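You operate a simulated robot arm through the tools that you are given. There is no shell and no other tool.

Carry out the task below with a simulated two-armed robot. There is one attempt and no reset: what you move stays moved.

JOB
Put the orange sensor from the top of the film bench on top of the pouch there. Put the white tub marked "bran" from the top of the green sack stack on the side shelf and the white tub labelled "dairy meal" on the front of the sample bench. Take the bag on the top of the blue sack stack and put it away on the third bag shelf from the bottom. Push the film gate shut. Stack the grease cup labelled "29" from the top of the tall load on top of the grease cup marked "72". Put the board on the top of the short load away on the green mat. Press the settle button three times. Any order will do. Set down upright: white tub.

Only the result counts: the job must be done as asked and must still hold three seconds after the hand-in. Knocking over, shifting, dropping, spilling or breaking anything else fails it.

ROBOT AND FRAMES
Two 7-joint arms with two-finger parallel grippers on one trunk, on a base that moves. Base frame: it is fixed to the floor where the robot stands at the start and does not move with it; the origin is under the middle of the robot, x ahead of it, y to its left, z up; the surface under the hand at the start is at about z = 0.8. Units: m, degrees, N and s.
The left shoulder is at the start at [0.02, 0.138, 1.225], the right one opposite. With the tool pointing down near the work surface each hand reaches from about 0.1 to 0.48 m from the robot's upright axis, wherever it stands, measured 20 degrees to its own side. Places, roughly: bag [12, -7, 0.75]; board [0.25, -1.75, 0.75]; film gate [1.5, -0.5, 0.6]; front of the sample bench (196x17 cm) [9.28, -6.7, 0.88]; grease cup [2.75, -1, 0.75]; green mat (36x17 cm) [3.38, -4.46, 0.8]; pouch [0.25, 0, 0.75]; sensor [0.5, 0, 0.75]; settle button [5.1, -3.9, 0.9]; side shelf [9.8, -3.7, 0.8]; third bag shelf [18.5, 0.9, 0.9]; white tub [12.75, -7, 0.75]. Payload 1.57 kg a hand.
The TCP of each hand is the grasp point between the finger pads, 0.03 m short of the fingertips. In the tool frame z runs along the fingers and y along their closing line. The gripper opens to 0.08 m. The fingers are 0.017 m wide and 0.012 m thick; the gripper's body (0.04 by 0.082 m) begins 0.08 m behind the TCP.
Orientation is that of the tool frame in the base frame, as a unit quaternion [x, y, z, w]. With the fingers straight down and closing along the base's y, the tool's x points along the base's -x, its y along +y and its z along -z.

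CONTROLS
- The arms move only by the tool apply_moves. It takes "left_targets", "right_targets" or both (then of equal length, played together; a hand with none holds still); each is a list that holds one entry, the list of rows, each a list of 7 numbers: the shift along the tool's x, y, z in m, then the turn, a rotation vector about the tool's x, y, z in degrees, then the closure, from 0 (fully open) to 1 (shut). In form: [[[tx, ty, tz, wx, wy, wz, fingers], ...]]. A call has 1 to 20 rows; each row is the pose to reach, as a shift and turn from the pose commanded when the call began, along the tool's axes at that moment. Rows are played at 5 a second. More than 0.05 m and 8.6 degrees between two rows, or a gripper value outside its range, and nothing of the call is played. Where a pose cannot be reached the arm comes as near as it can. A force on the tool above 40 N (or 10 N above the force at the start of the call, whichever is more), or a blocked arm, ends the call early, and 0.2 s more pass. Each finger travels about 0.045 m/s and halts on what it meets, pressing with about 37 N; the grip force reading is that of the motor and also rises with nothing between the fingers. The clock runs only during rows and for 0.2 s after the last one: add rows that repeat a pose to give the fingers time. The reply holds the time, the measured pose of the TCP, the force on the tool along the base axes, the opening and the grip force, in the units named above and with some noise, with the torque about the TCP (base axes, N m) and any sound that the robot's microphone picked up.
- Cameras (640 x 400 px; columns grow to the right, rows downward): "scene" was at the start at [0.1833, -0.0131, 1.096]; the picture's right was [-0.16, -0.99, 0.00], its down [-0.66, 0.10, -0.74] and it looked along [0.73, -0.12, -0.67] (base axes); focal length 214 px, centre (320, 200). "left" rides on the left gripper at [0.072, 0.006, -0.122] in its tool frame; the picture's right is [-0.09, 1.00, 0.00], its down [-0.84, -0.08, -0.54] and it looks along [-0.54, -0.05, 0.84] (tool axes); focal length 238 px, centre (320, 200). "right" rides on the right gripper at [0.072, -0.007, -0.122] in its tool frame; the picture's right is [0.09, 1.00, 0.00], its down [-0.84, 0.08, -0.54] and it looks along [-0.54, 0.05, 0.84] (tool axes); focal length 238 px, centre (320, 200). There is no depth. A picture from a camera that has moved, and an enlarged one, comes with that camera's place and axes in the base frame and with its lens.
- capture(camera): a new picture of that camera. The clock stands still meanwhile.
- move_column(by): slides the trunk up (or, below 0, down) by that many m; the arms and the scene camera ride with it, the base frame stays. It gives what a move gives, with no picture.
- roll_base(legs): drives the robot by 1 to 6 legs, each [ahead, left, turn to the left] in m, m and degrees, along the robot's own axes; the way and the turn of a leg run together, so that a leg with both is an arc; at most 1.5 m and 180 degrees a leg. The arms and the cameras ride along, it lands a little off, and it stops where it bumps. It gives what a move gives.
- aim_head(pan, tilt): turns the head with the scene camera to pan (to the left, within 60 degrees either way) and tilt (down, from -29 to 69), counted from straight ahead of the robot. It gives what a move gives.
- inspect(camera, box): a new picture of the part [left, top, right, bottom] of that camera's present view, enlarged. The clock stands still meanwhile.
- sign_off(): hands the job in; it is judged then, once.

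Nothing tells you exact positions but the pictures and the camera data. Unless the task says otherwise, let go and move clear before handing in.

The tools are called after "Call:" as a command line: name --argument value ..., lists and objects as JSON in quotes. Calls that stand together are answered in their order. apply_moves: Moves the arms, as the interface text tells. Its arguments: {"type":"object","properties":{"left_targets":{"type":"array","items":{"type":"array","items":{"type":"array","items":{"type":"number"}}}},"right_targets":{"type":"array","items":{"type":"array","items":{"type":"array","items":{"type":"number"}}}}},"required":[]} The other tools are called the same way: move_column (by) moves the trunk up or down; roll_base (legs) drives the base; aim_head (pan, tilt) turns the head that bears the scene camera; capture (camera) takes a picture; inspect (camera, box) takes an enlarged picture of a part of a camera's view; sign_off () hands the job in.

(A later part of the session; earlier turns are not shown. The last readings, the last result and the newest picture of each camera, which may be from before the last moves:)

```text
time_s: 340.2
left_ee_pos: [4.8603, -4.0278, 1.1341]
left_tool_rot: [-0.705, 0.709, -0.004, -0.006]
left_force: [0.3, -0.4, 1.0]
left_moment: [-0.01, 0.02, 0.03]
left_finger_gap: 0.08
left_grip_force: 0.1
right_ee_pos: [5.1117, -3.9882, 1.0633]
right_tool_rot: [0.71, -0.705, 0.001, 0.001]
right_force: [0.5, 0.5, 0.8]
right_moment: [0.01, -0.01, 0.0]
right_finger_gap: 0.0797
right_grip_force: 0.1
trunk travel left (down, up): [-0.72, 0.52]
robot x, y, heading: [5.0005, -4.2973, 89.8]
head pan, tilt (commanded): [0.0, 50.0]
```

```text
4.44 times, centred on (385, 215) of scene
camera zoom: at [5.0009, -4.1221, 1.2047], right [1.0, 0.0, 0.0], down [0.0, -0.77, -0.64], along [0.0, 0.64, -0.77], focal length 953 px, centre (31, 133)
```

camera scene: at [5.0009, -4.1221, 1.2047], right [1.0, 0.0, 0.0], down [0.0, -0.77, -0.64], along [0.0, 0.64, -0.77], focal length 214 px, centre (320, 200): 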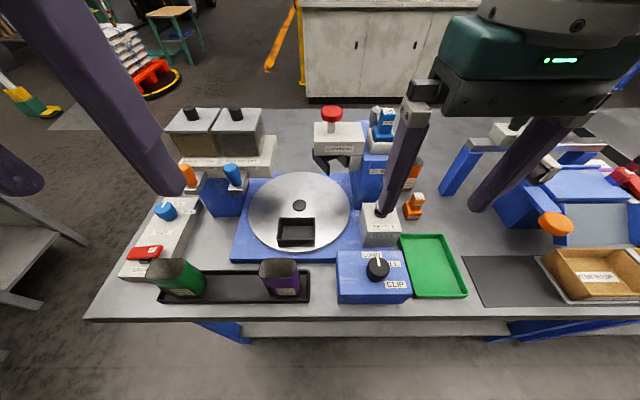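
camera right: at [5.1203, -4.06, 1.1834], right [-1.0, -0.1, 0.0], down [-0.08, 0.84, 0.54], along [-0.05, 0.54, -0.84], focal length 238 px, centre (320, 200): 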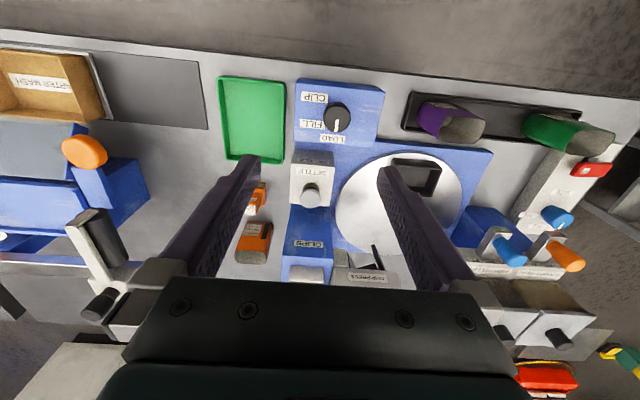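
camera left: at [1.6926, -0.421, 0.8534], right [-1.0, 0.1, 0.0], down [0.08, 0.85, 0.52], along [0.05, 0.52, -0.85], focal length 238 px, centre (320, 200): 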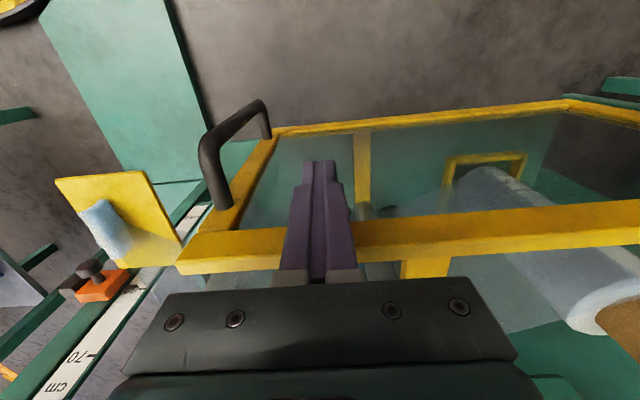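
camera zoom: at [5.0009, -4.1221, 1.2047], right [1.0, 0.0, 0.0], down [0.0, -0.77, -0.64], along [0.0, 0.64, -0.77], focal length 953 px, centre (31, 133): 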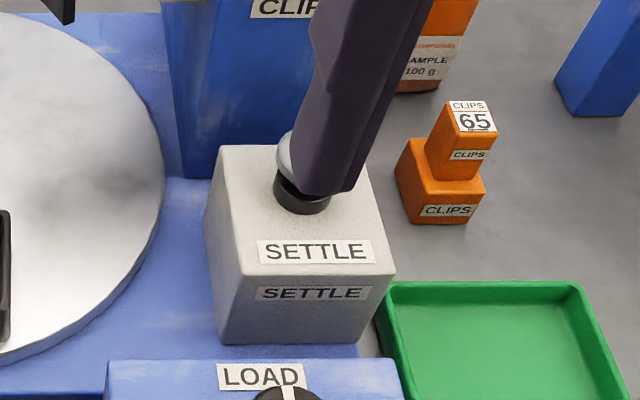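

The button cap is at (5.117,-3.880) with its top at z≈0.90. I'll close the fingers and hover 3 cm above it.

Call:
apply_moves --right_targets '[[[-0.03, -0.002, 0.02, 0, 0, 0, 0.5], [-0.07, -0.004, 0.04, 0, 0, 0, 1], [-0.1087, -0.0062, 0.06, 0, 0, 0, 1], [-0.1087, -0.0062, 0.09, 0, 0, 0, 1], [-0.1087, -0.0062, 0.105, 0, 0, 0, 1], [-0.1087, -0.0062, 0.105, 0, 0, 0, 1]]]'

Call:
capture --camera "right"

Call:
inspect --camera "scene" --box '[320, 120, 460, 260]'

```text
time_s: 341.6
left_ee_pos: [4.8632, -4.0274, 1.1343]
left_tool_rot: [-0.706, 0.708, -0.004, -0.006]
left_force: [0.6, 0.7, -0.5]
left_moment: [0.02, -0.01, -0.02]
left_finger_gap: 0.0799
left_grip_force: 0.0
right_ee_pos: [5.1201, -3.8784, 0.9562]
right_tool_rot: [0.71, -0.704, 0.001, 0.001]
right_force: [0.4, -0.2, -0.7]
right_moment: [0.01, 0.03, -0.01]
right_finger_gap: 0.0
right_grip_force: 21.5
trunk travel left (down, up): [-0.72, 0.52]
robot x, y, heading: [5.0025, -4.2973, 89.7]
head pan, tilt (commanded): [0.0, 50.0]
```

```text
taken
camera right: at [5.1274, -3.9504, 1.0777], right [-0.99, -0.1, 0.0], down [-0.08, 0.84, 0.54], along [-0.05, 0.54, -0.84], focal length 238 px, centre (320, 200)
```

right: 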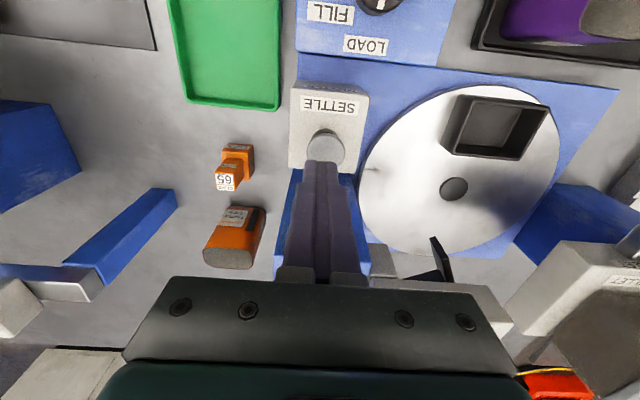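

```text
2.86 times, centred on (390, 190) of scene
camera zoom: at [5.0009, -4.1222, 1.2047], right [1.0, 0.0, 0.0], down [0.0, -0.77, -0.64], along [0.0, 0.64, -0.77], focal length 613 px, centre (120, 229)
```

zoom: 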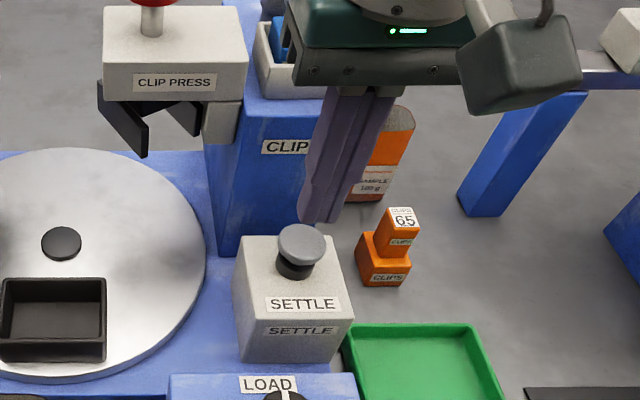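

I'm centred within a few millimetres. I'll make the first press slowly and watch for the click.

Call:
apply_moves --right_targets '[[[0.004, 0.004, 0.01, 0, 0, 0, 1], [0.004, 0.004, 0.02, 0, 0, 0, 1], [0.004, 0.004, 0.025, 0, 0, 0, 1], [0.004, 0.004, 0.029, 0, 0, 0, 1], [0.004, 0.004, 0.033, 0, 0, 0, 1]]]'

```text
time_s: 342.9
left_ee_pos: [4.8631, -4.0289, 1.1338]
left_tool_rot: [-0.706, 0.708, -0.004, -0.006]
left_force: [0.6, -0.4, 0.6]
left_moment: [0.03, 0.03, 0.02]
left_finger_gap: 0.08
left_grip_force: 0.0
right_ee_pos: [5.1139, -3.8833, 0.9273]
right_tool_rot: [0.709, -0.705, 0.001, 0.002]
right_force: [2.3, -10.7, 25.4]
right_moment: [-0.25, -0.11, -0.03]
right_finger_gap: 0.0002
right_grip_force: 20.9
trunk travel left (down, up): [-0.72, 0.52]
robot x, y, heading: [5.0002, -4.3016, 89.8]
head pan, tilt (commanded): [0.0, 50.0]
heard: click
stopped in row 5 (right hand): the force on the tool passed its limit at 42 N (the readings are from after the stop); the commanded pose is now the measured one
```

A click was heard: press one. I'll lift off fully before the second press.

Call:
apply_moves --right_targets '[[[0, 0, -0.008, 0, 0, 0, 1], [0, 0, -0.02, 0, 0, 0, 1], [0, 0, -0.025, 0, 0, 0, 1], [0, 0, -0.025, 0, 0, 0, 1]]]'

Call:
inspect --camera "scene" --box '[340, 150, 440, 250]'

```text
time_s: 343.9
left_ee_pos: [4.8617, -4.0287, 1.1339]
left_tool_rot: [-0.706, 0.709, -0.005, -0.007]
left_force: [0.5, 0.0, 0.0]
left_moment: [0.0, -0.02, -0.02]
left_finger_gap: 0.0797
left_grip_force: 0.1
right_ee_pos: [5.1134, -3.8841, 0.951]
right_tool_rot: [0.709, -0.705, 0.0, 0.002]
right_force: [0.1, 0.2, 0.2]
right_moment: [0.02, -0.05, 0.0]
right_finger_gap: 0.0
right_grip_force: 21.3
trunk travel left (down, up): [-0.72, 0.52]
robot x, y, heading: [5.0008, -4.3003, 89.7]
head pan, tilt (commanded): [0.0, 50.0]
```

```text
4.00 times, centred on (390, 200) of scene
camera zoom: at [5.001, -4.1224, 1.2047], right [1.0, -0.01, 0.0], down [0.0, -0.77, -0.64], along [0.0, 0.64, -0.77], focal length 858 px, centre (40, 200)
```

zoom: 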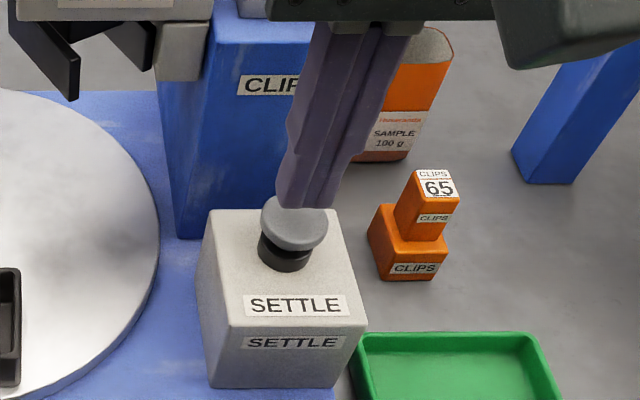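

Second press.

Call:
apply_moves --right_targets '[[[0.0, 0, 0.01, 0, 0, 0, 1], [0, 0, 0.017, 0, 0, 0, 1], [0, 0, 0.021, 0, 0, 0, 1], [0, 0, 0.025, 0, 0, 0, 1], [0, 0, 0.028, 0, 0, 0, 1]]]'

Call:
apply_moves --right_targets '[[[0, 0, -0.008, 0, 0, 0, 1], [0, 0, -0.02, 0, 0, 0, 1], [0, 0, -0.025, 0, 0, 0, 1], [0, 0, -0.025, 0, 0, 0, 1]]]'

```text
time_s: 345.1
left_ee_pos: [4.8635, -4.029, 1.1347]
left_tool_rot: [-0.705, 0.709, -0.005, -0.006]
left_force: [-0.5, 1.2, -0.2]
left_moment: [-0.01, -0.02, 0.02]
left_finger_gap: 0.0803
left_grip_force: 0.1
right_ee_pos: [5.1143, -3.8831, 0.9282]
right_tool_rot: [0.709, -0.705, 0.001, 0.003]
right_force: [2.5, -11.9, 27.2]
right_moment: [-0.3, -0.07, -0.01]
right_finger_gap: 0.0001
right_grip_force: 21.8
trunk travel left (down, up): [-0.72, 0.52]
robot x, y, heading: [4.9981, -4.298, 89.9]
head pan, tilt (commanded): [0.0, 50.0]
heard: click
stopped in row 5 (right hand): the force on the tool passed its limit at 45 N (the readings are from after the stop); the commanded pose is now the measured one
```

```text
time_s: 346.1
left_ee_pos: [4.8632, -4.0288, 1.1339]
left_tool_rot: [-0.706, 0.709, -0.006, -0.006]
left_force: [-0.1, 0.6, -0.1]
left_moment: [0.03, 0.01, 0.01]
left_finger_gap: 0.0801
left_grip_force: 0.0
right_ee_pos: [5.1132, -3.8834, 0.9509]
right_tool_rot: [0.709, -0.705, 0.0, 0.003]
right_force: [1.1, -0.6, -0.1]
right_moment: [-0.03, -0.01, 0.02]
right_finger_gap: 0.0
right_grip_force: 21.2
trunk travel left (down, up): [-0.72, 0.52]
robot x, y, heading: [5.0011, -4.2995, 89.6]
head pan, tilt (commanded): [0.0, 50.0]
```

Second click heard. Third and last press.

Call:
apply_moves --right_targets '[[[0.0, 0, 0.01, 0, 0, 0, 1], [0, 0, 0.017, 0, 0, 0, 1], [0, 0, 0.021, 0, 0, 0, 1], [0, 0, 0.025, 0, 0, 0, 1], [0, 0, 0.028, 0, 0, 0, 1]]]'

Call:
apply_moves --right_targets '[[[0, 0, -0.008, 0, 0, 0, 1], [0, 0, -0.025, 0, 0, 0, 1], [0, 0, -0.06, 0, 0, 0, 1], [0.03, 0, -0.09, 0, 0, 0, 1], [0.07, 0, -0.1, 0, 0, 0, 0.5], [0.1, 0, -0.1, 0, 0, 0, 0]]]'

Call:
capture --camera "scene"

```text
time_s: 347.3
left_ee_pos: [4.8626, -4.0295, 1.1339]
left_tool_rot: [-0.705, 0.709, -0.004, -0.006]
left_force: [-0.3, -1.0, 0.0]
left_moment: [-0.01, -0.03, 0.02]
left_finger_gap: 0.08
left_grip_force: 0.1
right_ee_pos: [5.1122, -3.8835, 0.9282]
right_tool_rot: [0.71, -0.705, 0.002, 0.004]
right_force: [1.4, -11.1, 27.6]
right_moment: [-0.32, -0.02, -0.01]
right_finger_gap: 0.0001
right_grip_force: 21.9
trunk travel left (down, up): [-0.72, 0.52]
robot x, y, heading: [4.9984, -4.3, 89.6]
head pan, tilt (commanded): [0.0, 50.0]
heard: click
stopped in row 5 (right hand): the force on the tool passed its limit at 46 N (the readings are from after the stop); the commanded pose is now the measured one
```

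```text
time_s: 348.7
left_ee_pos: [4.8623, -4.0284, 1.1345]
left_tool_rot: [-0.705, 0.709, -0.004, -0.006]
left_force: [-0.4, -0.1, 0.3]
left_moment: [0.0, 0.0, 0.0]
left_finger_gap: 0.0802
left_grip_force: 0.1
right_ee_pos: [5.1132, -3.9843, 1.0257]
right_tool_rot: [0.71, -0.704, 0.0, 0.004]
right_force: [0.1, -0.2, 0.4]
right_moment: [0.02, 0.04, -0.03]
right_finger_gap: 0.048
right_grip_force: 0.1
trunk travel left (down, up): [-0.72, 0.52]
robot x, y, heading: [5.0014, -4.2975, 89.7]
head pan, tilt (commanded): [0.0, 50.0]
```

```text
taken
camera scene: at [5.0011, -4.1229, 1.2047], right [1.0, -0.01, 0.0], down [0.0, -0.77, -0.64], along [0.0, 0.64, -0.77], focal length 214 px, centre (320, 200)
```

scene: 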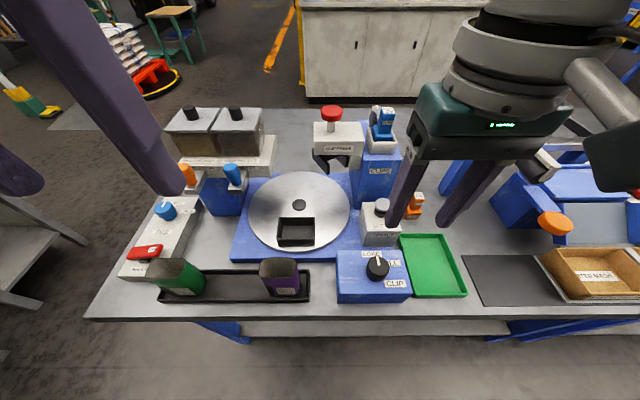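

Three clicks heard, so the settle button is done. Next are the tubs and the bag further along; I'll back off, raise the trunk and look toward +x.

Call:
move_column --by 0.3

Call:
roll_base --legs '[[-0.75, 0, 0], [0, 0, -90]]'

Call:
aim_head --pan 0 --tilt 15

Call:
capture --camera "scene"

```text
time_s: 351.7
left_ee_pos: [4.8637, -4.0284, 1.4341]
left_tool_rot: [-0.705, 0.709, -0.005, -0.006]
left_force: [0.7, -0.3, -0.4]
left_moment: [-0.01, -0.01, 0.01]
left_finger_gap: 0.0799
left_grip_force: 0.1
right_ee_pos: [5.1122, -3.9831, 1.3254]
right_tool_rot: [0.709, -0.705, 0.0, 0.003]
right_force: [-1.1, 1.4, -0.4]
right_moment: [0.0, -0.02, 0.0]
right_finger_gap: 0.0799
right_grip_force: 0.1
trunk travel left (down, up): [-1.02, 0.22]
robot x, y, heading: [4.9955, -4.2968, 89.5]
head pan, tilt (commanded): [0.0, 50.0]
```

```text
time_s: 359.6
left_ee_pos: [5.269, -4.907, 1.4338]
left_tool_rot: [0.008, 1.0, 0.001, -0.008]
left_force: [0.5, -0.2, -0.5]
left_moment: [0.0, -0.03, -0.05]
left_finger_gap: 0.08
left_grip_force: 0.0
right_ee_pos: [5.3131, -5.1571, 1.3255]
right_tool_rot: [0.003, 1.0, 0.003, -0.003]
right_force: [-0.1, 0.1, 1.3]
right_moment: [-0.01, -0.01, -0.01]
right_finger_gap: 0.0798
right_grip_force: 0.1
trunk travel left (down, up): [-1.02, 0.22]
robot x, y, heading: [4.9939, -5.041, -1.0]
head pan, tilt (commanded): [0.0, 50.0]
```

```text
time_s: 360.6
left_ee_pos: [5.2712, -4.907, 1.4348]
left_tool_rot: [0.009, 1.0, 0.001, -0.008]
left_force: [0.5, 0.0, -0.5]
left_moment: [0.01, 0.03, -0.03]
left_finger_gap: 0.0801
left_grip_force: 0.1
right_ee_pos: [5.3137, -5.1568, 1.325]
right_tool_rot: [0.004, 1.0, 0.003, -0.003]
right_force: [0.3, -0.1, -0.2]
right_moment: [-0.01, 0.01, -0.03]
right_finger_gap: 0.08
right_grip_force: 0.0
trunk travel left (down, up): [-1.02, 0.22]
robot x, y, heading: [4.9923, -5.0413, -1.3]
head pan, tilt (commanded): [0.0, 15.0]
```

```text
taken
camera scene: at [5.1911, -5.0431, 1.5583], right [-0.02, -1.0, 0.0], down [-0.26, 0.01, -0.97], along [0.97, -0.02, -0.26], focal length 214 px, centre (320, 200)
```

scene: 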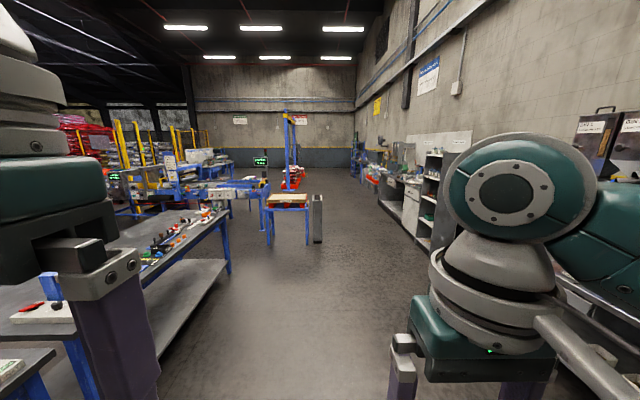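

The way ahead is open to the right of a grey post near (8.35,-5.1). I'll drive diagonally to about (7.8,-5.75) and look again.

Call:
roll_base --legs '[[1.4, -0.3, 1], [1.4, -0.35, 0]]'

Call:
capture --camera "scene"

Call:
aim_head --pan -35 --tilt 15

Call:
capture --camera "scene"

Call:
aim_head --pan 35 --tilt 15

Call:
capture --camera "scene"

```text
time_s: 374.5
left_ee_pos: [8.0662, -5.5916, 1.4338]
left_tool_rot: [0.017, 1.0, 0.001, -0.008]
left_force: [-0.4, -1.4, 0.2]
left_moment: [0.02, -0.03, 0.0]
left_finger_gap: 0.08
left_grip_force: 0.1
right_ee_pos: [8.1052, -5.8426, 1.3234]
right_tool_rot: [0.01, 1.0, 0.002, -0.003]
right_force: [-0.1, 0.5, 0.7]
right_moment: [-0.02, 0.0, -0.01]
right_finger_gap: 0.08
right_grip_force: 0.1
trunk travel left (down, up): [-1.02, 0.22]
robot x, y, heading: [7.7899, -5.7213, -2.0]
head pan, tilt (commanded): [0.0, 15.0]
```

```text
taken
camera scene: at [7.9853, -5.7266, 1.5584], right [-0.03, -1.0, 0.0], down [-0.26, 0.01, -0.97], along [0.97, -0.03, -0.26], focal length 214 px, centre (320, 200)
```

scene: 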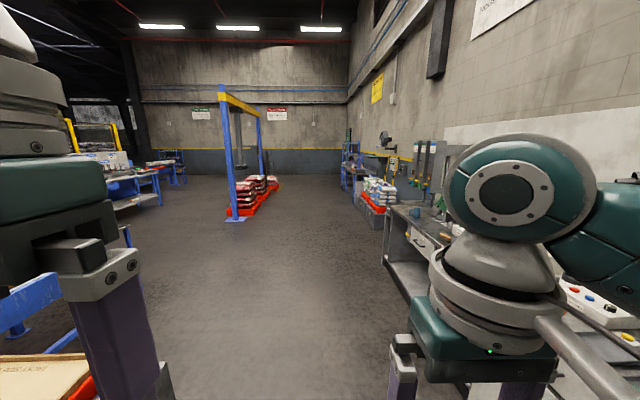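

```text
time_s: 375.5
left_ee_pos: [8.0656, -5.591, 1.4331]
left_tool_rot: [0.017, 1.0, 0.001, -0.008]
left_force: [0.6, -0.2, 0.5]
left_moment: [-0.02, 0.03, 0.03]
left_finger_gap: 0.0801
left_grip_force: 0.0
right_ee_pos: [8.1049, -5.8424, 1.3261]
right_tool_rot: [0.01, 1.0, 0.002, -0.003]
right_force: [-0.5, 0.2, 0.0]
right_moment: [0.0, -0.01, 0.0]
right_finger_gap: 0.0799
right_grip_force: 0.2
trunk travel left (down, up): [-1.02, 0.22]
robot x, y, heading: [7.793, -5.7178, -1.8]
head pan, tilt (commanded): [-35.0, 15.0]
```

```text
taken
camera scene: at [7.9667, -5.7795, 1.5584], right [-0.6, -0.8, 0.0], down [-0.21, 0.16, -0.97], along [0.77, -0.58, -0.26], focal length 214 px, centre (320, 200)
```

scene: 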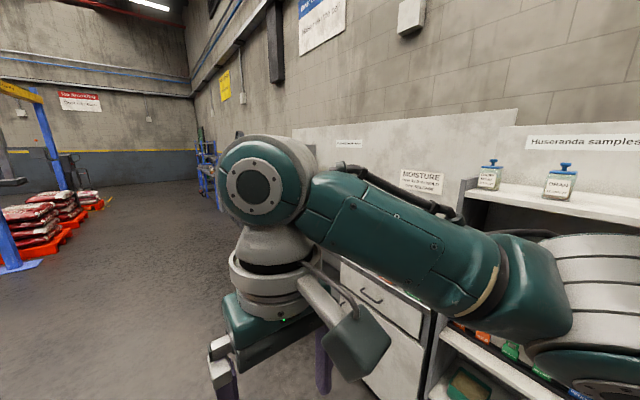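

```text
time_s: 376.9
left_ee_pos: [8.0665, -5.5916, 1.4347]
left_tool_rot: [0.016, 1.0, 0.002, -0.008]
left_force: [-0.1, 0.5, -0.2]
left_moment: [-0.04, 0.0, -0.03]
left_finger_gap: 0.0798
left_grip_force: 0.0
right_ee_pos: [8.1062, -5.8429, 1.3248]
right_tool_rot: [0.01, 1.0, 0.002, -0.003]
right_force: [-1.1, -0.2, 0.1]
right_moment: [0.01, -0.02, 0.02]
right_finger_gap: 0.0799
right_grip_force: 0.0
trunk travel left (down, up): [-1.02, 0.22]
robot x, y, heading: [7.7911, -5.7243, -2.0]
head pan, tilt (commanded): [35.0, 15.0]
```

```text
taken
camera scene: at [7.9703, -5.6725, 1.5584], right [0.55, -0.84, 0.0], down [-0.22, -0.14, -0.97], along [0.81, 0.53, -0.26], focal length 214 px, centre (320, 200)
```

scene: 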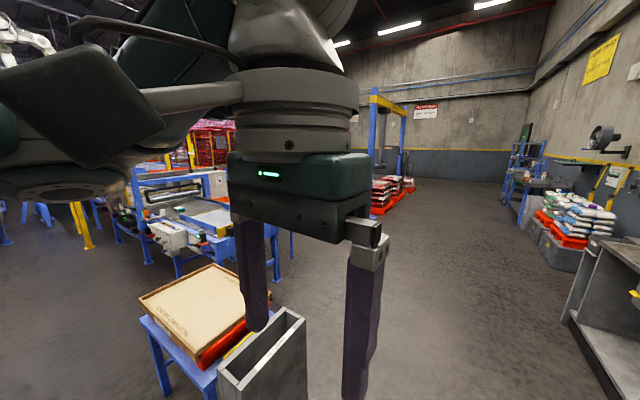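

The sack stacks stand beyond the sample bench on the right, near x=12, y=-7. I'll drive on along the aisle and face them.

Call:
roll_base --legs '[[1.4, 0, 2], [1.4, 0, 0], [1.3, 0, 0], [0, 0, -90]]'

Call:
aim_head --pan 0 --tilt 30

Call:
capture --camera "scene"

```text
time_s: 400.2
left_ee_pos: [11.9841, -6.0771, 1.4341]
left_tool_rot: [0.706, 0.708, 0.006, -0.005]
left_force: [-0.7, 0.8, -0.2]
left_moment: [-0.01, -0.01, 0.02]
left_finger_gap: 0.0802
left_grip_force: 0.2
right_ee_pos: [11.734, -6.1231, 1.325]
right_tool_rot: [0.703, 0.711, 0.004, 0.0]
right_force: [1.0, 0.6, 0.1]
right_moment: [0.02, 0.01, 0.02]
right_finger_gap: 0.0802
right_grip_force: 0.1
trunk travel left (down, up): [-1.02, 0.22]
robot x, y, heading: [11.8459, -5.8082, -90.1]
head pan, tilt (commanded): [35.0, 15.0]
```

```text
time_s: 401.2
left_ee_pos: [11.9827, -6.0755, 1.4342]
left_tool_rot: [0.707, 0.708, 0.007, -0.004]
left_force: [-0.1, -0.1, -0.5]
left_moment: [0.0, 0.03, -0.01]
left_finger_gap: 0.0797
left_grip_force: 0.1
right_ee_pos: [11.7339, -6.1229, 1.3244]
right_tool_rot: [0.703, 0.712, 0.004, 0.0]
right_force: [-0.6, -1.2, -0.3]
right_moment: [-0.01, 0.06, 0.01]
right_finger_gap: 0.0799
right_grip_force: 0.0
trunk travel left (down, up): [-1.02, 0.22]
robot x, y, heading: [11.843, -5.8091, -89.8]
head pan, tilt (commanded): [0.0, 30.0]
```

```text
taken
camera scene: at [11.8468, -5.9957, 1.5342], right [-1.0, 0.0, 0.0], down [0.0, 0.5, -0.87], along [0.0, -0.87, -0.5], focal length 214 px, centre (320, 200)
```

scene: 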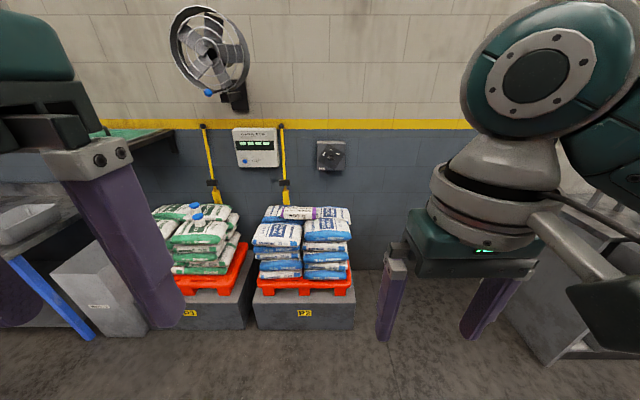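

The blue and green sack stacks are right in front. I'll zoom into the items on top.

Call:
inspect --camera "scene" --box '[140, 190, 260, 280]'

Call:
inspect --camera "scene" --box '[240, 195, 360, 285]'

```text
4.44 times, centred on (200, 235) of scene
camera zoom: at [11.8468, -5.9957, 1.5342], right [-1.0, 0.0, 0.0], down [0.0, 0.5, -0.87], along [0.0, -0.87, -0.5], focal length 953 px, centre (853, 44)
```

zoom: 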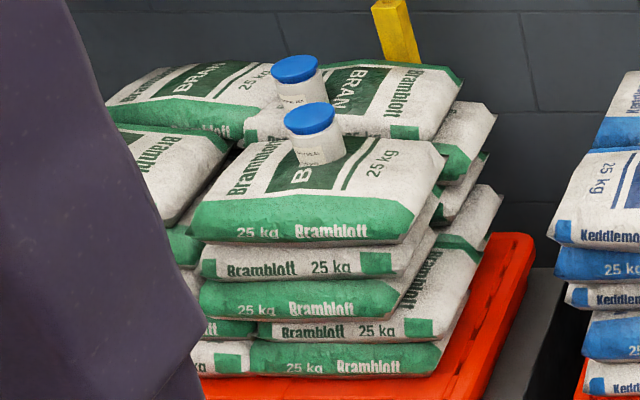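

```text
4.44 times, centred on (300, 240) of scene
camera zoom: at [11.8468, -5.9957, 1.5342], right [-1.0, 0.0, 0.0], down [0.0, 0.5, -0.87], along [0.0, -0.87, -0.5], focal length 953 px, centre (409, 22)
```

zoom: 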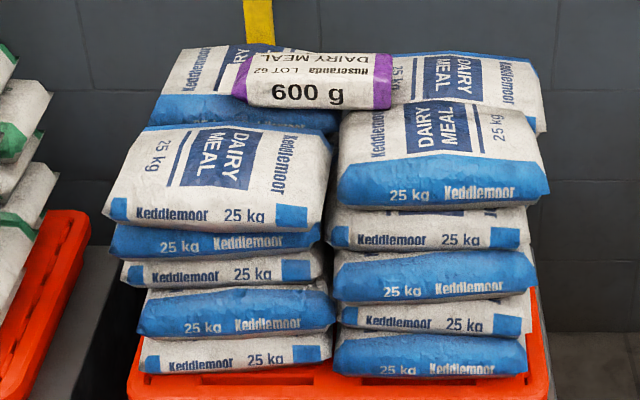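

Two white tubs with blue lids are on the green stack, and a 600 g bag lies on the blue stack. I'll slide left in front of the green stack to read the tub labels.

Call:
roll_base --legs '[[0, 0.7, 0], [0.45, 0, 0]]'

Call:
aim_head --pan 0 --tilt 50

Call:
capture --camera "scene"

Call:
inspect --camera "scene" --box '[240, 130, 400, 230]'

```text
time_s: 407.4
left_ee_pos: [12.6972, -6.5216, 1.4343]
left_tool_rot: [0.702, 0.712, 0.006, -0.004]
left_force: [-0.1, 0.8, 0.2]
left_moment: [0.02, 0.03, 0.05]
left_finger_gap: 0.08
left_grip_force: 0.0
right_ee_pos: [12.4479, -6.5717, 1.3258]
right_tool_rot: [0.699, 0.715, 0.005, 0.0]
right_force: [-1.0, 0.7, -0.2]
right_moment: [-0.03, -0.03, -0.01]
right_finger_gap: 0.0801
right_grip_force: 0.1
trunk travel left (down, up): [-1.02, 0.22]
robot x, y, heading: [12.556, -6.2513, -89.1]
head pan, tilt (commanded): [0.0, 30.0]
```

```text
time_s: 408.2
left_ee_pos: [12.6964, -6.5216, 1.4355]
left_tool_rot: [0.703, 0.712, 0.006, -0.005]
left_force: [-0.8, 1.4, -0.6]
left_moment: [-0.02, 0.0, -0.01]
left_finger_gap: 0.08
left_grip_force: 0.1
right_ee_pos: [12.4485, -6.572, 1.3247]
right_tool_rot: [0.698, 0.716, 0.004, 0.0]
right_force: [-0.4, 0.6, -0.4]
right_moment: [0.03, -0.02, -0.01]
right_finger_gap: 0.08
right_grip_force: 0.2
trunk travel left (down, up): [-1.02, 0.22]
robot x, y, heading: [12.5546, -6.2527, -89.2]
head pan, tilt (commanded): [0.0, 50.0]
```

```text
taken
camera scene: at [12.5579, -6.4299, 1.5047], right [-1.0, -0.01, 0.0], down [-0.01, 0.77, -0.64], along [0.01, -0.64, -0.77], focal length 214 px, centre (320, 200)
```

scene: 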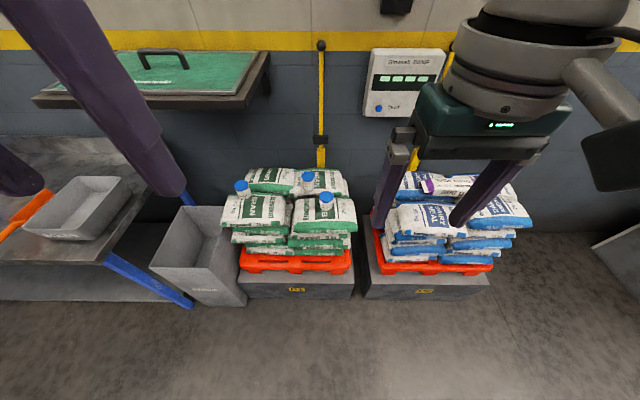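

```text
4.00 times, centred on (320, 180) of scene
camera zoom: at [12.5579, -6.4299, 1.5047], right [-1.0, -0.01, 0.0], down [-0.01, 0.77, -0.64], along [0.01, -0.64, -0.77], focal length 858 px, centre (320, 280)
```

zoom: 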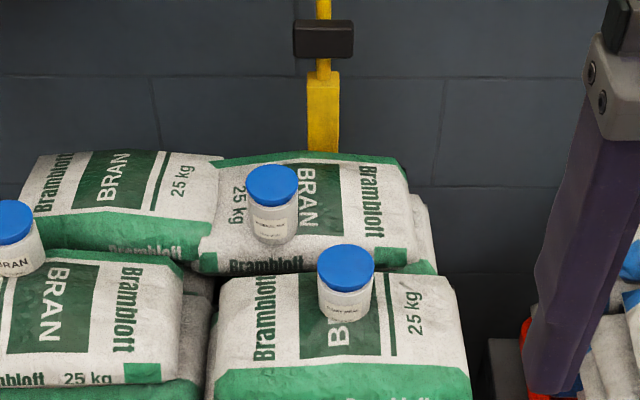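

Three tubs in total. Reading each label.

Call:
inspect --camera "scene" --box '[228, 175, 256, 205]'

Call:
inspect --camera "scene" --box '[294, 165, 322, 195]'

Call:
inspect --camera "scene" --box '[312, 186, 340, 216]'

```text
13.33 times, centred on (242, 190) of scene
camera zoom: at [12.5579, -6.4299, 1.5047], right [-1.0, -0.01, 0.0], down [-0.01, 0.77, -0.64], along [0.01, -0.64, -0.77], focal length 2860 px, centre (1360, 333)
```

zoom: 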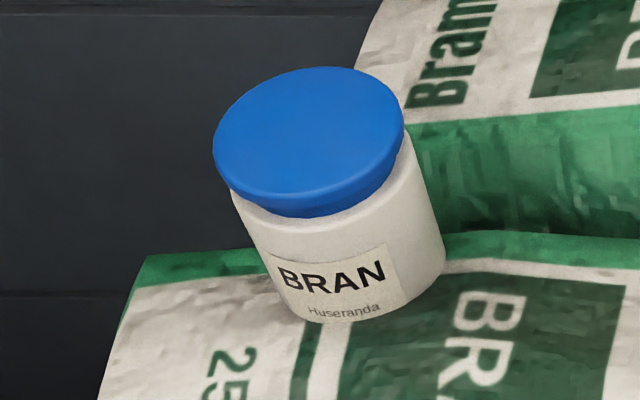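

```text
13.33 times, centred on (308, 180) of scene
camera zoom: at [12.5579, -6.4299, 1.5047], right [-1.0, -0.01, 0.0], down [-0.01, 0.77, -0.64], along [0.01, -0.64, -0.77], focal length 2860 px, centre (480, 467)
```

zoom: 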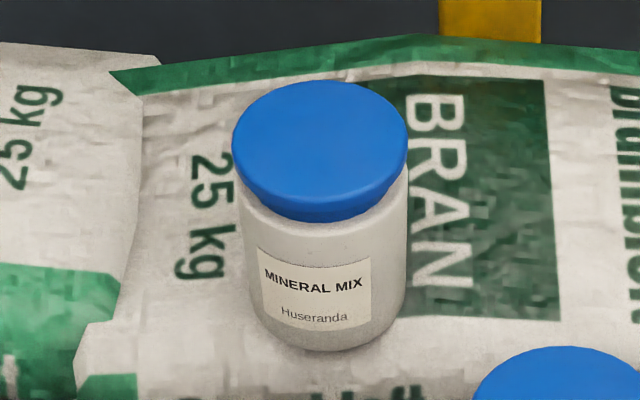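

```text
13.33 times, centred on (326, 201) of scene
camera zoom: at [12.5579, -6.4299, 1.5047], right [-1.0, -0.01, 0.0], down [-0.01, 0.77, -0.64], along [0.01, -0.64, -0.77], focal length 2860 px, centre (240, 187)
```

zoom: 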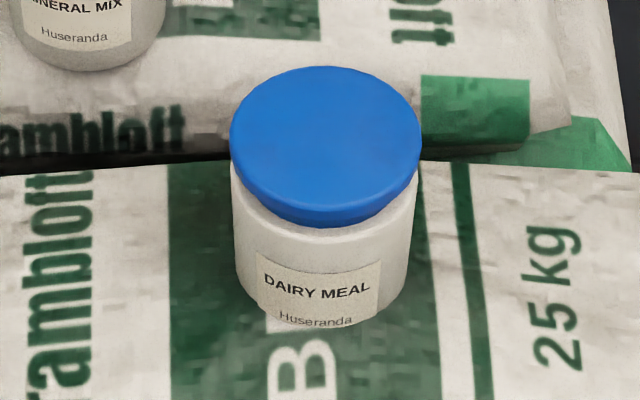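

BRAN is the left tub at about (12.902,-7.062), DAIRY MEAL the front-right one at about (12.541,-6.999), lids at z≈0.848. I'll take DAIRY MEAL with the right hand first, then BRAN with the left. Lowering the trunk and moving up.

Call:
move_column --by -0.38

Call:
roll_base --legs '[[0, 0.11, -0.8], [0.2, 0, 0], [0.14, 0, 0]]'

Call:
aim_head --pan 0 --tilt 55

Call:
capture --camera "scene"

Call:
capture --camera "right"

```text
time_s: 411.9
left_ee_pos: [12.6961, -6.5219, 1.054]
left_tool_rot: [0.703, 0.711, 0.006, -0.005]
left_force: [-0.1, 0.2, 0.3]
left_moment: [-0.01, 0.01, 0.0]
left_finger_gap: 0.08
left_grip_force: 0.1
right_ee_pos: [12.448, -6.5717, 0.9438]
right_tool_rot: [0.699, 0.715, 0.004, 0.0]
right_force: [-0.8, -0.8, 0.2]
right_moment: [0.0, 0.02, 0.01]
right_finger_gap: 0.0801
right_grip_force: 0.0
trunk travel left (down, up): [-0.64, 0.6]
robot x, y, heading: [12.5565, -6.2551, -89.5]
head pan, tilt (commanded): [0.0, 50.0]
```

```text
time_s: 415.2
left_ee_pos: [12.7978, -6.8629, 1.0541]
left_tool_rot: [0.711, 0.703, 0.007, -0.005]
left_force: [0.2, 0.1, 0.0]
left_moment: [-0.01, -0.03, 0.0]
left_finger_gap: 0.08
left_grip_force: 0.2
right_ee_pos: [12.5467, -6.9088, 0.9447]
right_tool_rot: [0.707, 0.707, 0.004, -0.001]
right_force: [0.6, -0.1, -0.4]
right_moment: [0.0, -0.01, 0.0]
right_finger_gap: 0.0802
right_grip_force: 0.1
trunk travel left (down, up): [-0.64, 0.6]
robot x, y, heading: [12.661, -6.5906, -90.6]
head pan, tilt (commanded): [0.0, 50.0]
```

```text
time_s: 415.8
left_ee_pos: [12.7966, -6.8643, 1.055]
left_tool_rot: [0.711, 0.703, 0.006, -0.004]
left_force: [0.1, 0.8, -0.2]
left_moment: [0.01, 0.0, 0.01]
left_finger_gap: 0.08
left_grip_force: 0.0
right_ee_pos: [12.5471, -6.9081, 0.9448]
right_tool_rot: [0.707, 0.708, 0.005, -0.001]
right_force: [-1.0, 0.2, 0.6]
right_moment: [0.03, -0.01, 0.02]
right_finger_gap: 0.0796
right_grip_force: 0.0
trunk travel left (down, up): [-0.64, 0.6]
robot x, y, heading: [12.6628, -6.5948, -90.3]
head pan, tilt (commanded): [0.0, 55.0]
```

```text
taken
camera scene: at [12.6608, -6.7645, 1.1182], right [-1.0, 0.01, 0.0], down [0.01, 0.82, -0.57], along [-0.01, -0.57, -0.82], focal length 214 px, centre (320, 200)
```

scene: 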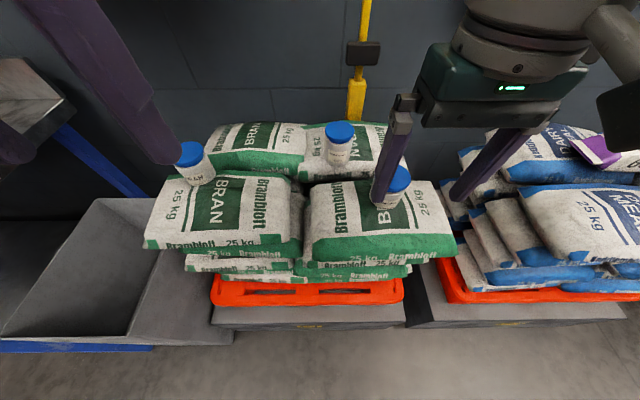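

```text
taken
camera right: at [12.5404, -6.8374, 1.0663], right [1.0, 0.09, 0.01], down [0.08, -0.84, 0.54], along [0.06, -0.53, -0.84], focal length 238 px, centre (320, 200)
```

right: 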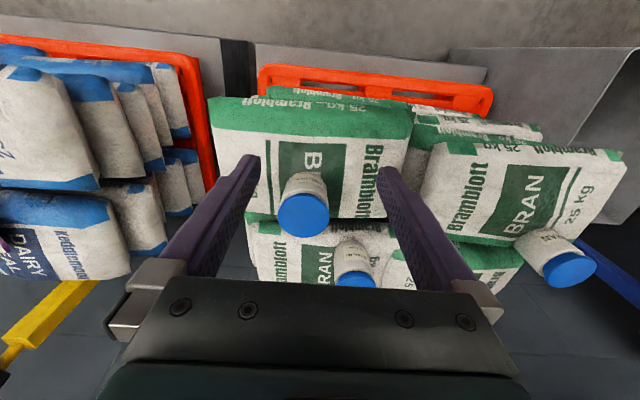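

Call:
inspect --camera "right" --box '[250, 150, 370, 250]'

Call:
inspect --camera "scene" --box '[350, 140, 450, 230]'

Call:
capture --camera "left"

```text
4.00 times, centred on (310, 200) of right
camera zoom: at [12.5404, -6.8374, 1.0663], right [1.0, 0.09, 0.01], down [0.08, -0.84, 0.54], along [0.06, -0.53, -0.84], focal length 953 px, centre (360, 200)
```

zoom: 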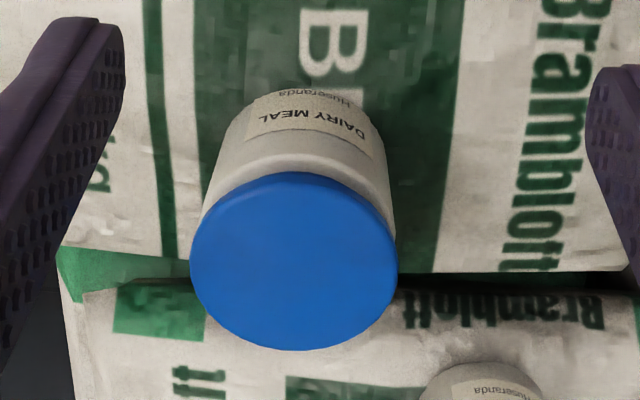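

```text
4.44 times, centred on (400, 185) of scene
camera zoom: at [12.6608, -6.7645, 1.1182], right [-1.0, 0.01, 0.0], down [0.01, 0.82, -0.57], along [-0.01, -0.57, -0.82], focal length 953 px, centre (-36, 267)
```

zoom: 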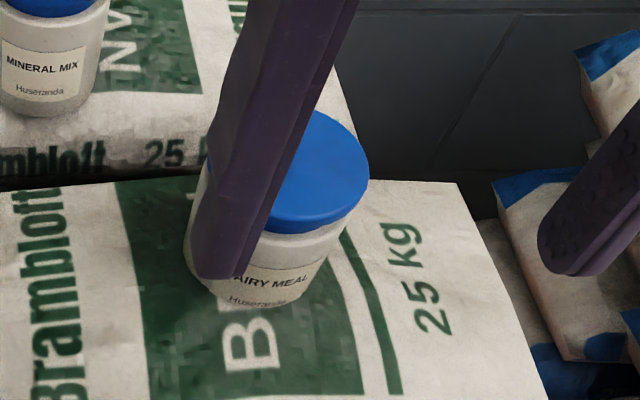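

```text
taken
camera left: at [12.8041, -6.794, 1.1775], right [0.99, -0.1, 0.0], down [-0.09, -0.84, 0.53], along [-0.05, -0.53, -0.85], focal length 238 px, centre (320, 200)
```

left: 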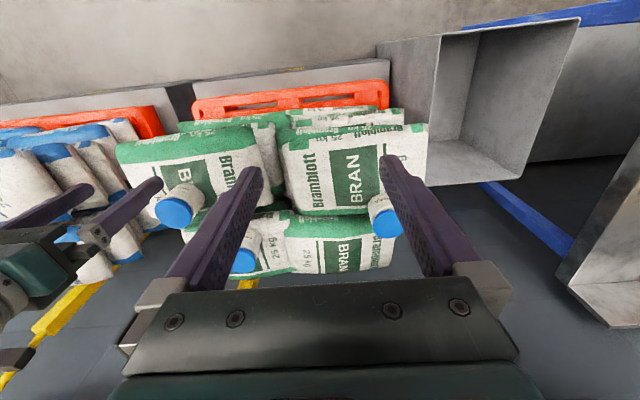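

The DAIRY MEAL lid centre is at (12.539,-6.998,0.849), diameter ≈59 mm. I'll centre the right hand above it and descend.

Call:
apply_moves --right_targets '[[[-0.03, -0.003, 0.0, 0, 0, 0, 0], [-0.06, -0.006, 0.0, 0, 0, 0, 0], [-0.09, -0.008, 0.005, 0, 0, 0, 0], [-0.09, -0.008, 0.02, 0, 0, 0, 0], [-0.09, -0.008, 0.02, 0, 0, 0, 0]]]'

Call:
capture --camera "right"

Call:
inspect --camera "scene" --box '[340, 100, 460, 220]'

```text
time_s: 417.0
left_ee_pos: [12.7961, -6.8649, 1.0542]
left_tool_rot: [0.711, 0.703, 0.007, -0.006]
left_force: [0.4, 0.4, -0.4]
left_moment: [-0.02, -0.02, 0.01]
left_finger_gap: 0.08
left_grip_force: 0.0
right_ee_pos: [12.5391, -6.9996, 0.9232]
right_tool_rot: [0.706, 0.708, 0.003, 0.0]
right_force: [-0.6, 0.1, 0.1]
right_moment: [-0.02, 0.0, 0.0]
right_finger_gap: 0.0802
right_grip_force: 0.0
trunk travel left (down, up): [-0.64, 0.6]
robot x, y, heading: [12.6619, -6.5933, -90.4]
head pan, tilt (commanded): [0.0, 55.0]
```

```text
taken
camera right: at [12.5329, -6.9287, 1.0444], right [1.0, 0.09, 0.01], down [0.08, -0.84, 0.54], along [0.06, -0.53, -0.84], focal length 238 px, centre (320, 200)
```

right: 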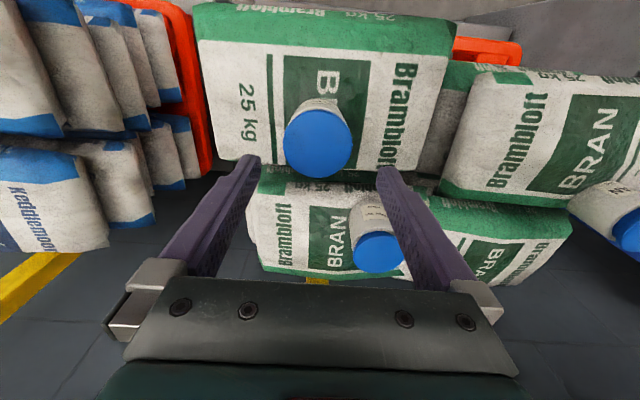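

```text
3.33 times, centred on (400, 160) of scene
camera zoom: at [12.6608, -6.7644, 1.1182], right [-1.0, 0.01, 0.0], down [0.01, 0.82, -0.57], along [-0.01, -0.57, -0.82], focal length 715 px, centre (53, 333)
```

zoom: 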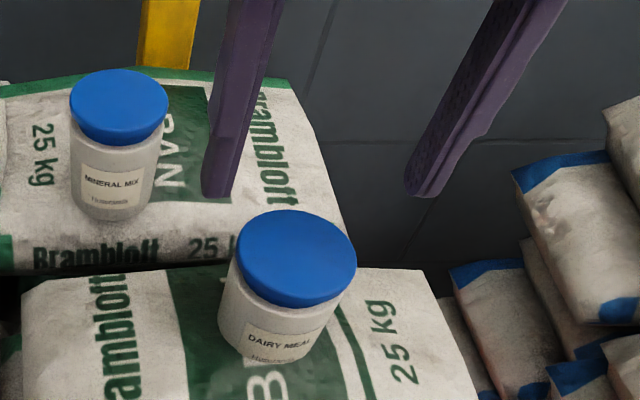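

Nearly centred; a 5 mm correction and down to grip height.

Call:
apply_moves --right_targets '[[[0.005, -0.001, 0.0, 0, 0, 0, 0], [0.005, -0.001, 0.03, 0, 0, 0, 0], [0.005, -0.001, 0.06, 0, 0, 0, 0], [0.005, -0.001, 0.09, 0, 0, 0, 0], [0.005, -0.001, 0.095, 0, 0, 0, 0], [0.005, -0.001, 0.095, 0, 0, 0, 0]]]'

Call:
inspect --camera "scene" --box '[340, 100, 460, 220]'

Call:
capture --camera "right"

```text
time_s: 418.4
left_ee_pos: [12.7971, -6.8643, 1.0543]
left_tool_rot: [0.711, 0.703, 0.007, -0.005]
left_force: [0.4, -0.3, 0.1]
left_moment: [-0.02, -0.01, 0.0]
left_finger_gap: 0.0799
left_grip_force: 0.1
right_ee_pos: [12.5366, -6.9956, 0.8294]
right_tool_rot: [0.707, 0.708, 0.004, -0.001]
right_force: [0.5, 0.0, -0.3]
right_moment: [0.02, 0.01, -0.02]
right_finger_gap: 0.08
right_grip_force: 0.0
trunk travel left (down, up): [-0.64, 0.6]
robot x, y, heading: [12.6616, -6.5923, -91.1]
head pan, tilt (commanded): [0.0, 55.0]
```

```text
3.33 times, centred on (400, 160) of scene
camera zoom: at [12.6608, -6.7645, 1.1182], right [-1.0, 0.01, 0.0], down [0.01, 0.82, -0.57], along [-0.01, -0.57, -0.82], focal length 715 px, centre (53, 333)
```

zoom: 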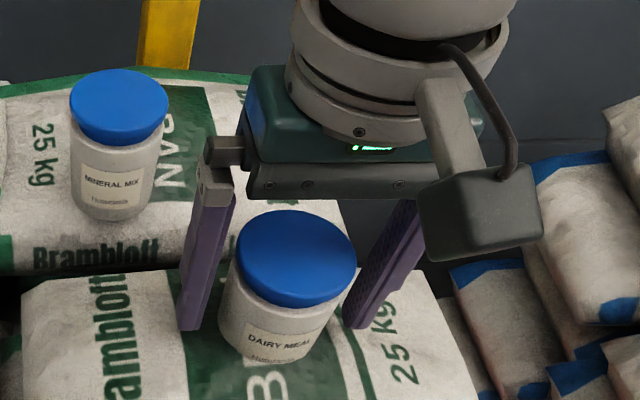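

```text
taken
camera right: at [12.5314, -6.9238, 0.9507], right [1.0, 0.09, 0.01], down [0.08, -0.84, 0.54], along [0.06, -0.53, -0.84], focal length 238 px, centre (320, 200)
```

right: 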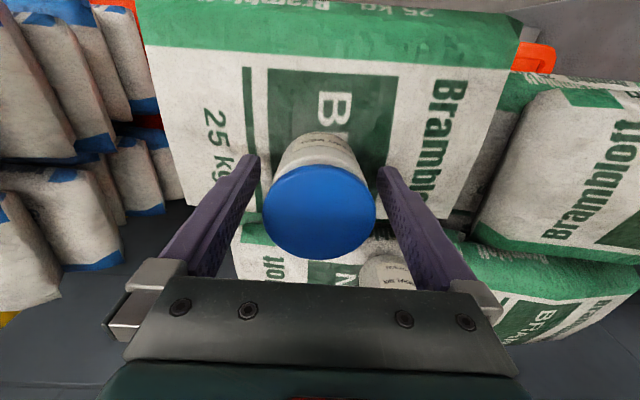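

Call:
apply_moves --right_targets '[[[0, 0, 0, 0, 0, 0, 0.3], [0, 0, 0, 0, 0, 0, 0.6], [0, 0, 0, 0, 0, 0, 1], [0, 0, 0, 0, 0, 0, 1]]]'

Call:
apply_moves --right_targets '[[[0, 0, -0.01, 0, 0, 0, 1], [0, 0, -0.04, 0, 0, 0, 1], [0, 0, -0.08, 0, 0, 0, 1], [0, 0, -0.12, 0, 0, 0, 1], [0.03, -0.01, -0.13, 0, 0, 0, 1], [0.06, -0.02, -0.13, 0, 0, 0, 1], [0.09, -0.02, -0.13, 0, 0, 0, 1], [0.09, -0.02, -0.13, 0, 0, 0, 1]]]'

Call:
capture --camera "scene"

```text
time_s: 419.4
left_ee_pos: [12.7974, -6.8642, 1.0544]
left_tool_rot: [0.71, 0.704, 0.006, -0.005]
left_force: [0.6, -0.4, 0.1]
left_moment: [0.01, 0.02, 0.0]
left_finger_gap: 0.0799
left_grip_force: 0.0
right_ee_pos: [12.5374, -6.9954, 0.8284]
right_tool_rot: [0.707, 0.707, 0.005, -0.002]
right_force: [-0.2, 0.0, -0.4]
right_moment: [-0.01, 0.01, 0.06]
right_finger_gap: 0.0575
right_grip_force: 36.8
trunk travel left (down, up): [-0.64, 0.6]
robot x, y, heading: [12.6595, -6.5932, -90.6]
head pan, tilt (commanded): [0.0, 55.0]
```

```text
time_s: 421.2
left_ee_pos: [12.7967, -6.8634, 1.0536]
left_tool_rot: [0.711, 0.703, 0.007, -0.005]
left_force: [-0.6, 0.3, 1.2]
left_moment: [-0.08, -0.02, 0.0]
left_finger_gap: 0.08
left_grip_force: 0.1
right_ee_pos: [12.5171, -6.9029, 0.9605]
right_tool_rot: [0.706, 0.708, 0.004, -0.001]
right_force: [0.4, -0.2, -2.1]
right_moment: [-0.01, -0.01, 0.03]
right_finger_gap: 0.0577
right_grip_force: 37.0
trunk travel left (down, up): [-0.64, 0.6]
robot x, y, heading: [12.6627, -6.592, -90.5]
head pan, tilt (commanded): [0.0, 55.0]
```

```text
taken
camera scene: at [12.6608, -6.7644, 1.1181], right [-1.0, 0.01, 0.0], down [0.01, 0.82, -0.57], along [-0.01, -0.57, -0.82], focal length 214 px, centre (320, 200)
```

scene: 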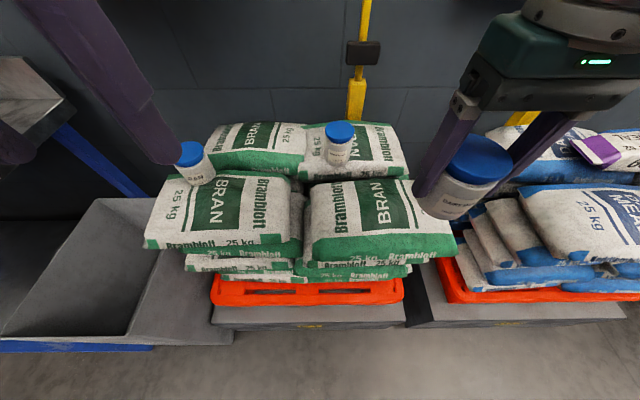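

DAIRY MEAL is in the right hand. Now I'll shift the base a little left and forward for the BRAN tub with the left hand.

Call:
roll_base --legs '[[0.05, 0.1, 0.5]]'

Call:
inspect --camera "left" --box '[240, 130, 400, 250]'

Call:
inspect --camera "scene" --box '[180, 90, 320, 230]'

```text
time_s: 422.4
left_ee_pos: [12.9001, -6.9121, 1.0543]
left_tool_rot: [0.707, 0.707, 0.007, -0.005]
left_force: [0.6, -0.6, 0.0]
left_moment: [0.03, -0.01, 0.02]
left_finger_gap: 0.0799
left_grip_force: 0.1
right_ee_pos: [12.6205, -6.9567, 0.9595]
right_tool_rot: [0.702, 0.712, 0.005, -0.001]
right_force: [-0.4, 0.2, -1.7]
right_moment: [0.02, -0.03, 0.01]
right_finger_gap: 0.0576
right_grip_force: 37.2
trunk travel left (down, up): [-0.64, 0.6]
robot x, y, heading: [12.7606, -6.643, -90.0]
head pan, tilt (commanded): [0.0, 55.0]
```

```text
3.33 times, centred on (320, 190) of left
camera zoom: at [12.9064, -6.8429, 1.1775], right [1.0, -0.09, 0.0], down [-0.08, -0.85, 0.53], along [-0.05, -0.53, -0.85], focal length 794 px, centre (320, 233)
```

zoom: 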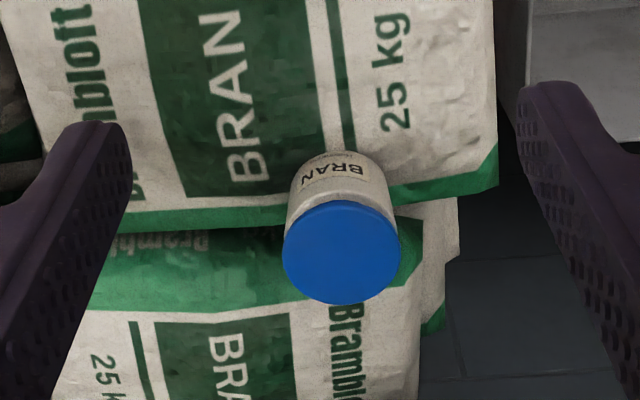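

```text
2.86 times, centred on (250, 160) of scene
camera zoom: at [12.7628, -6.8149, 1.1182], right [-1.0, 0.0, 0.0], down [0.0, 0.82, -0.57], along [0.0, -0.57, -0.82], focal length 613 px, centre (520, 314)
```

zoom: 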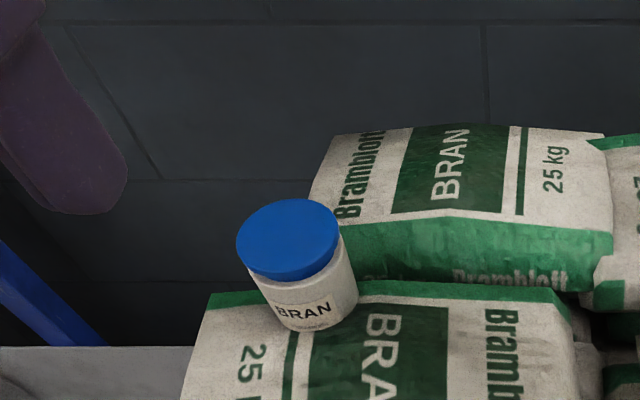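

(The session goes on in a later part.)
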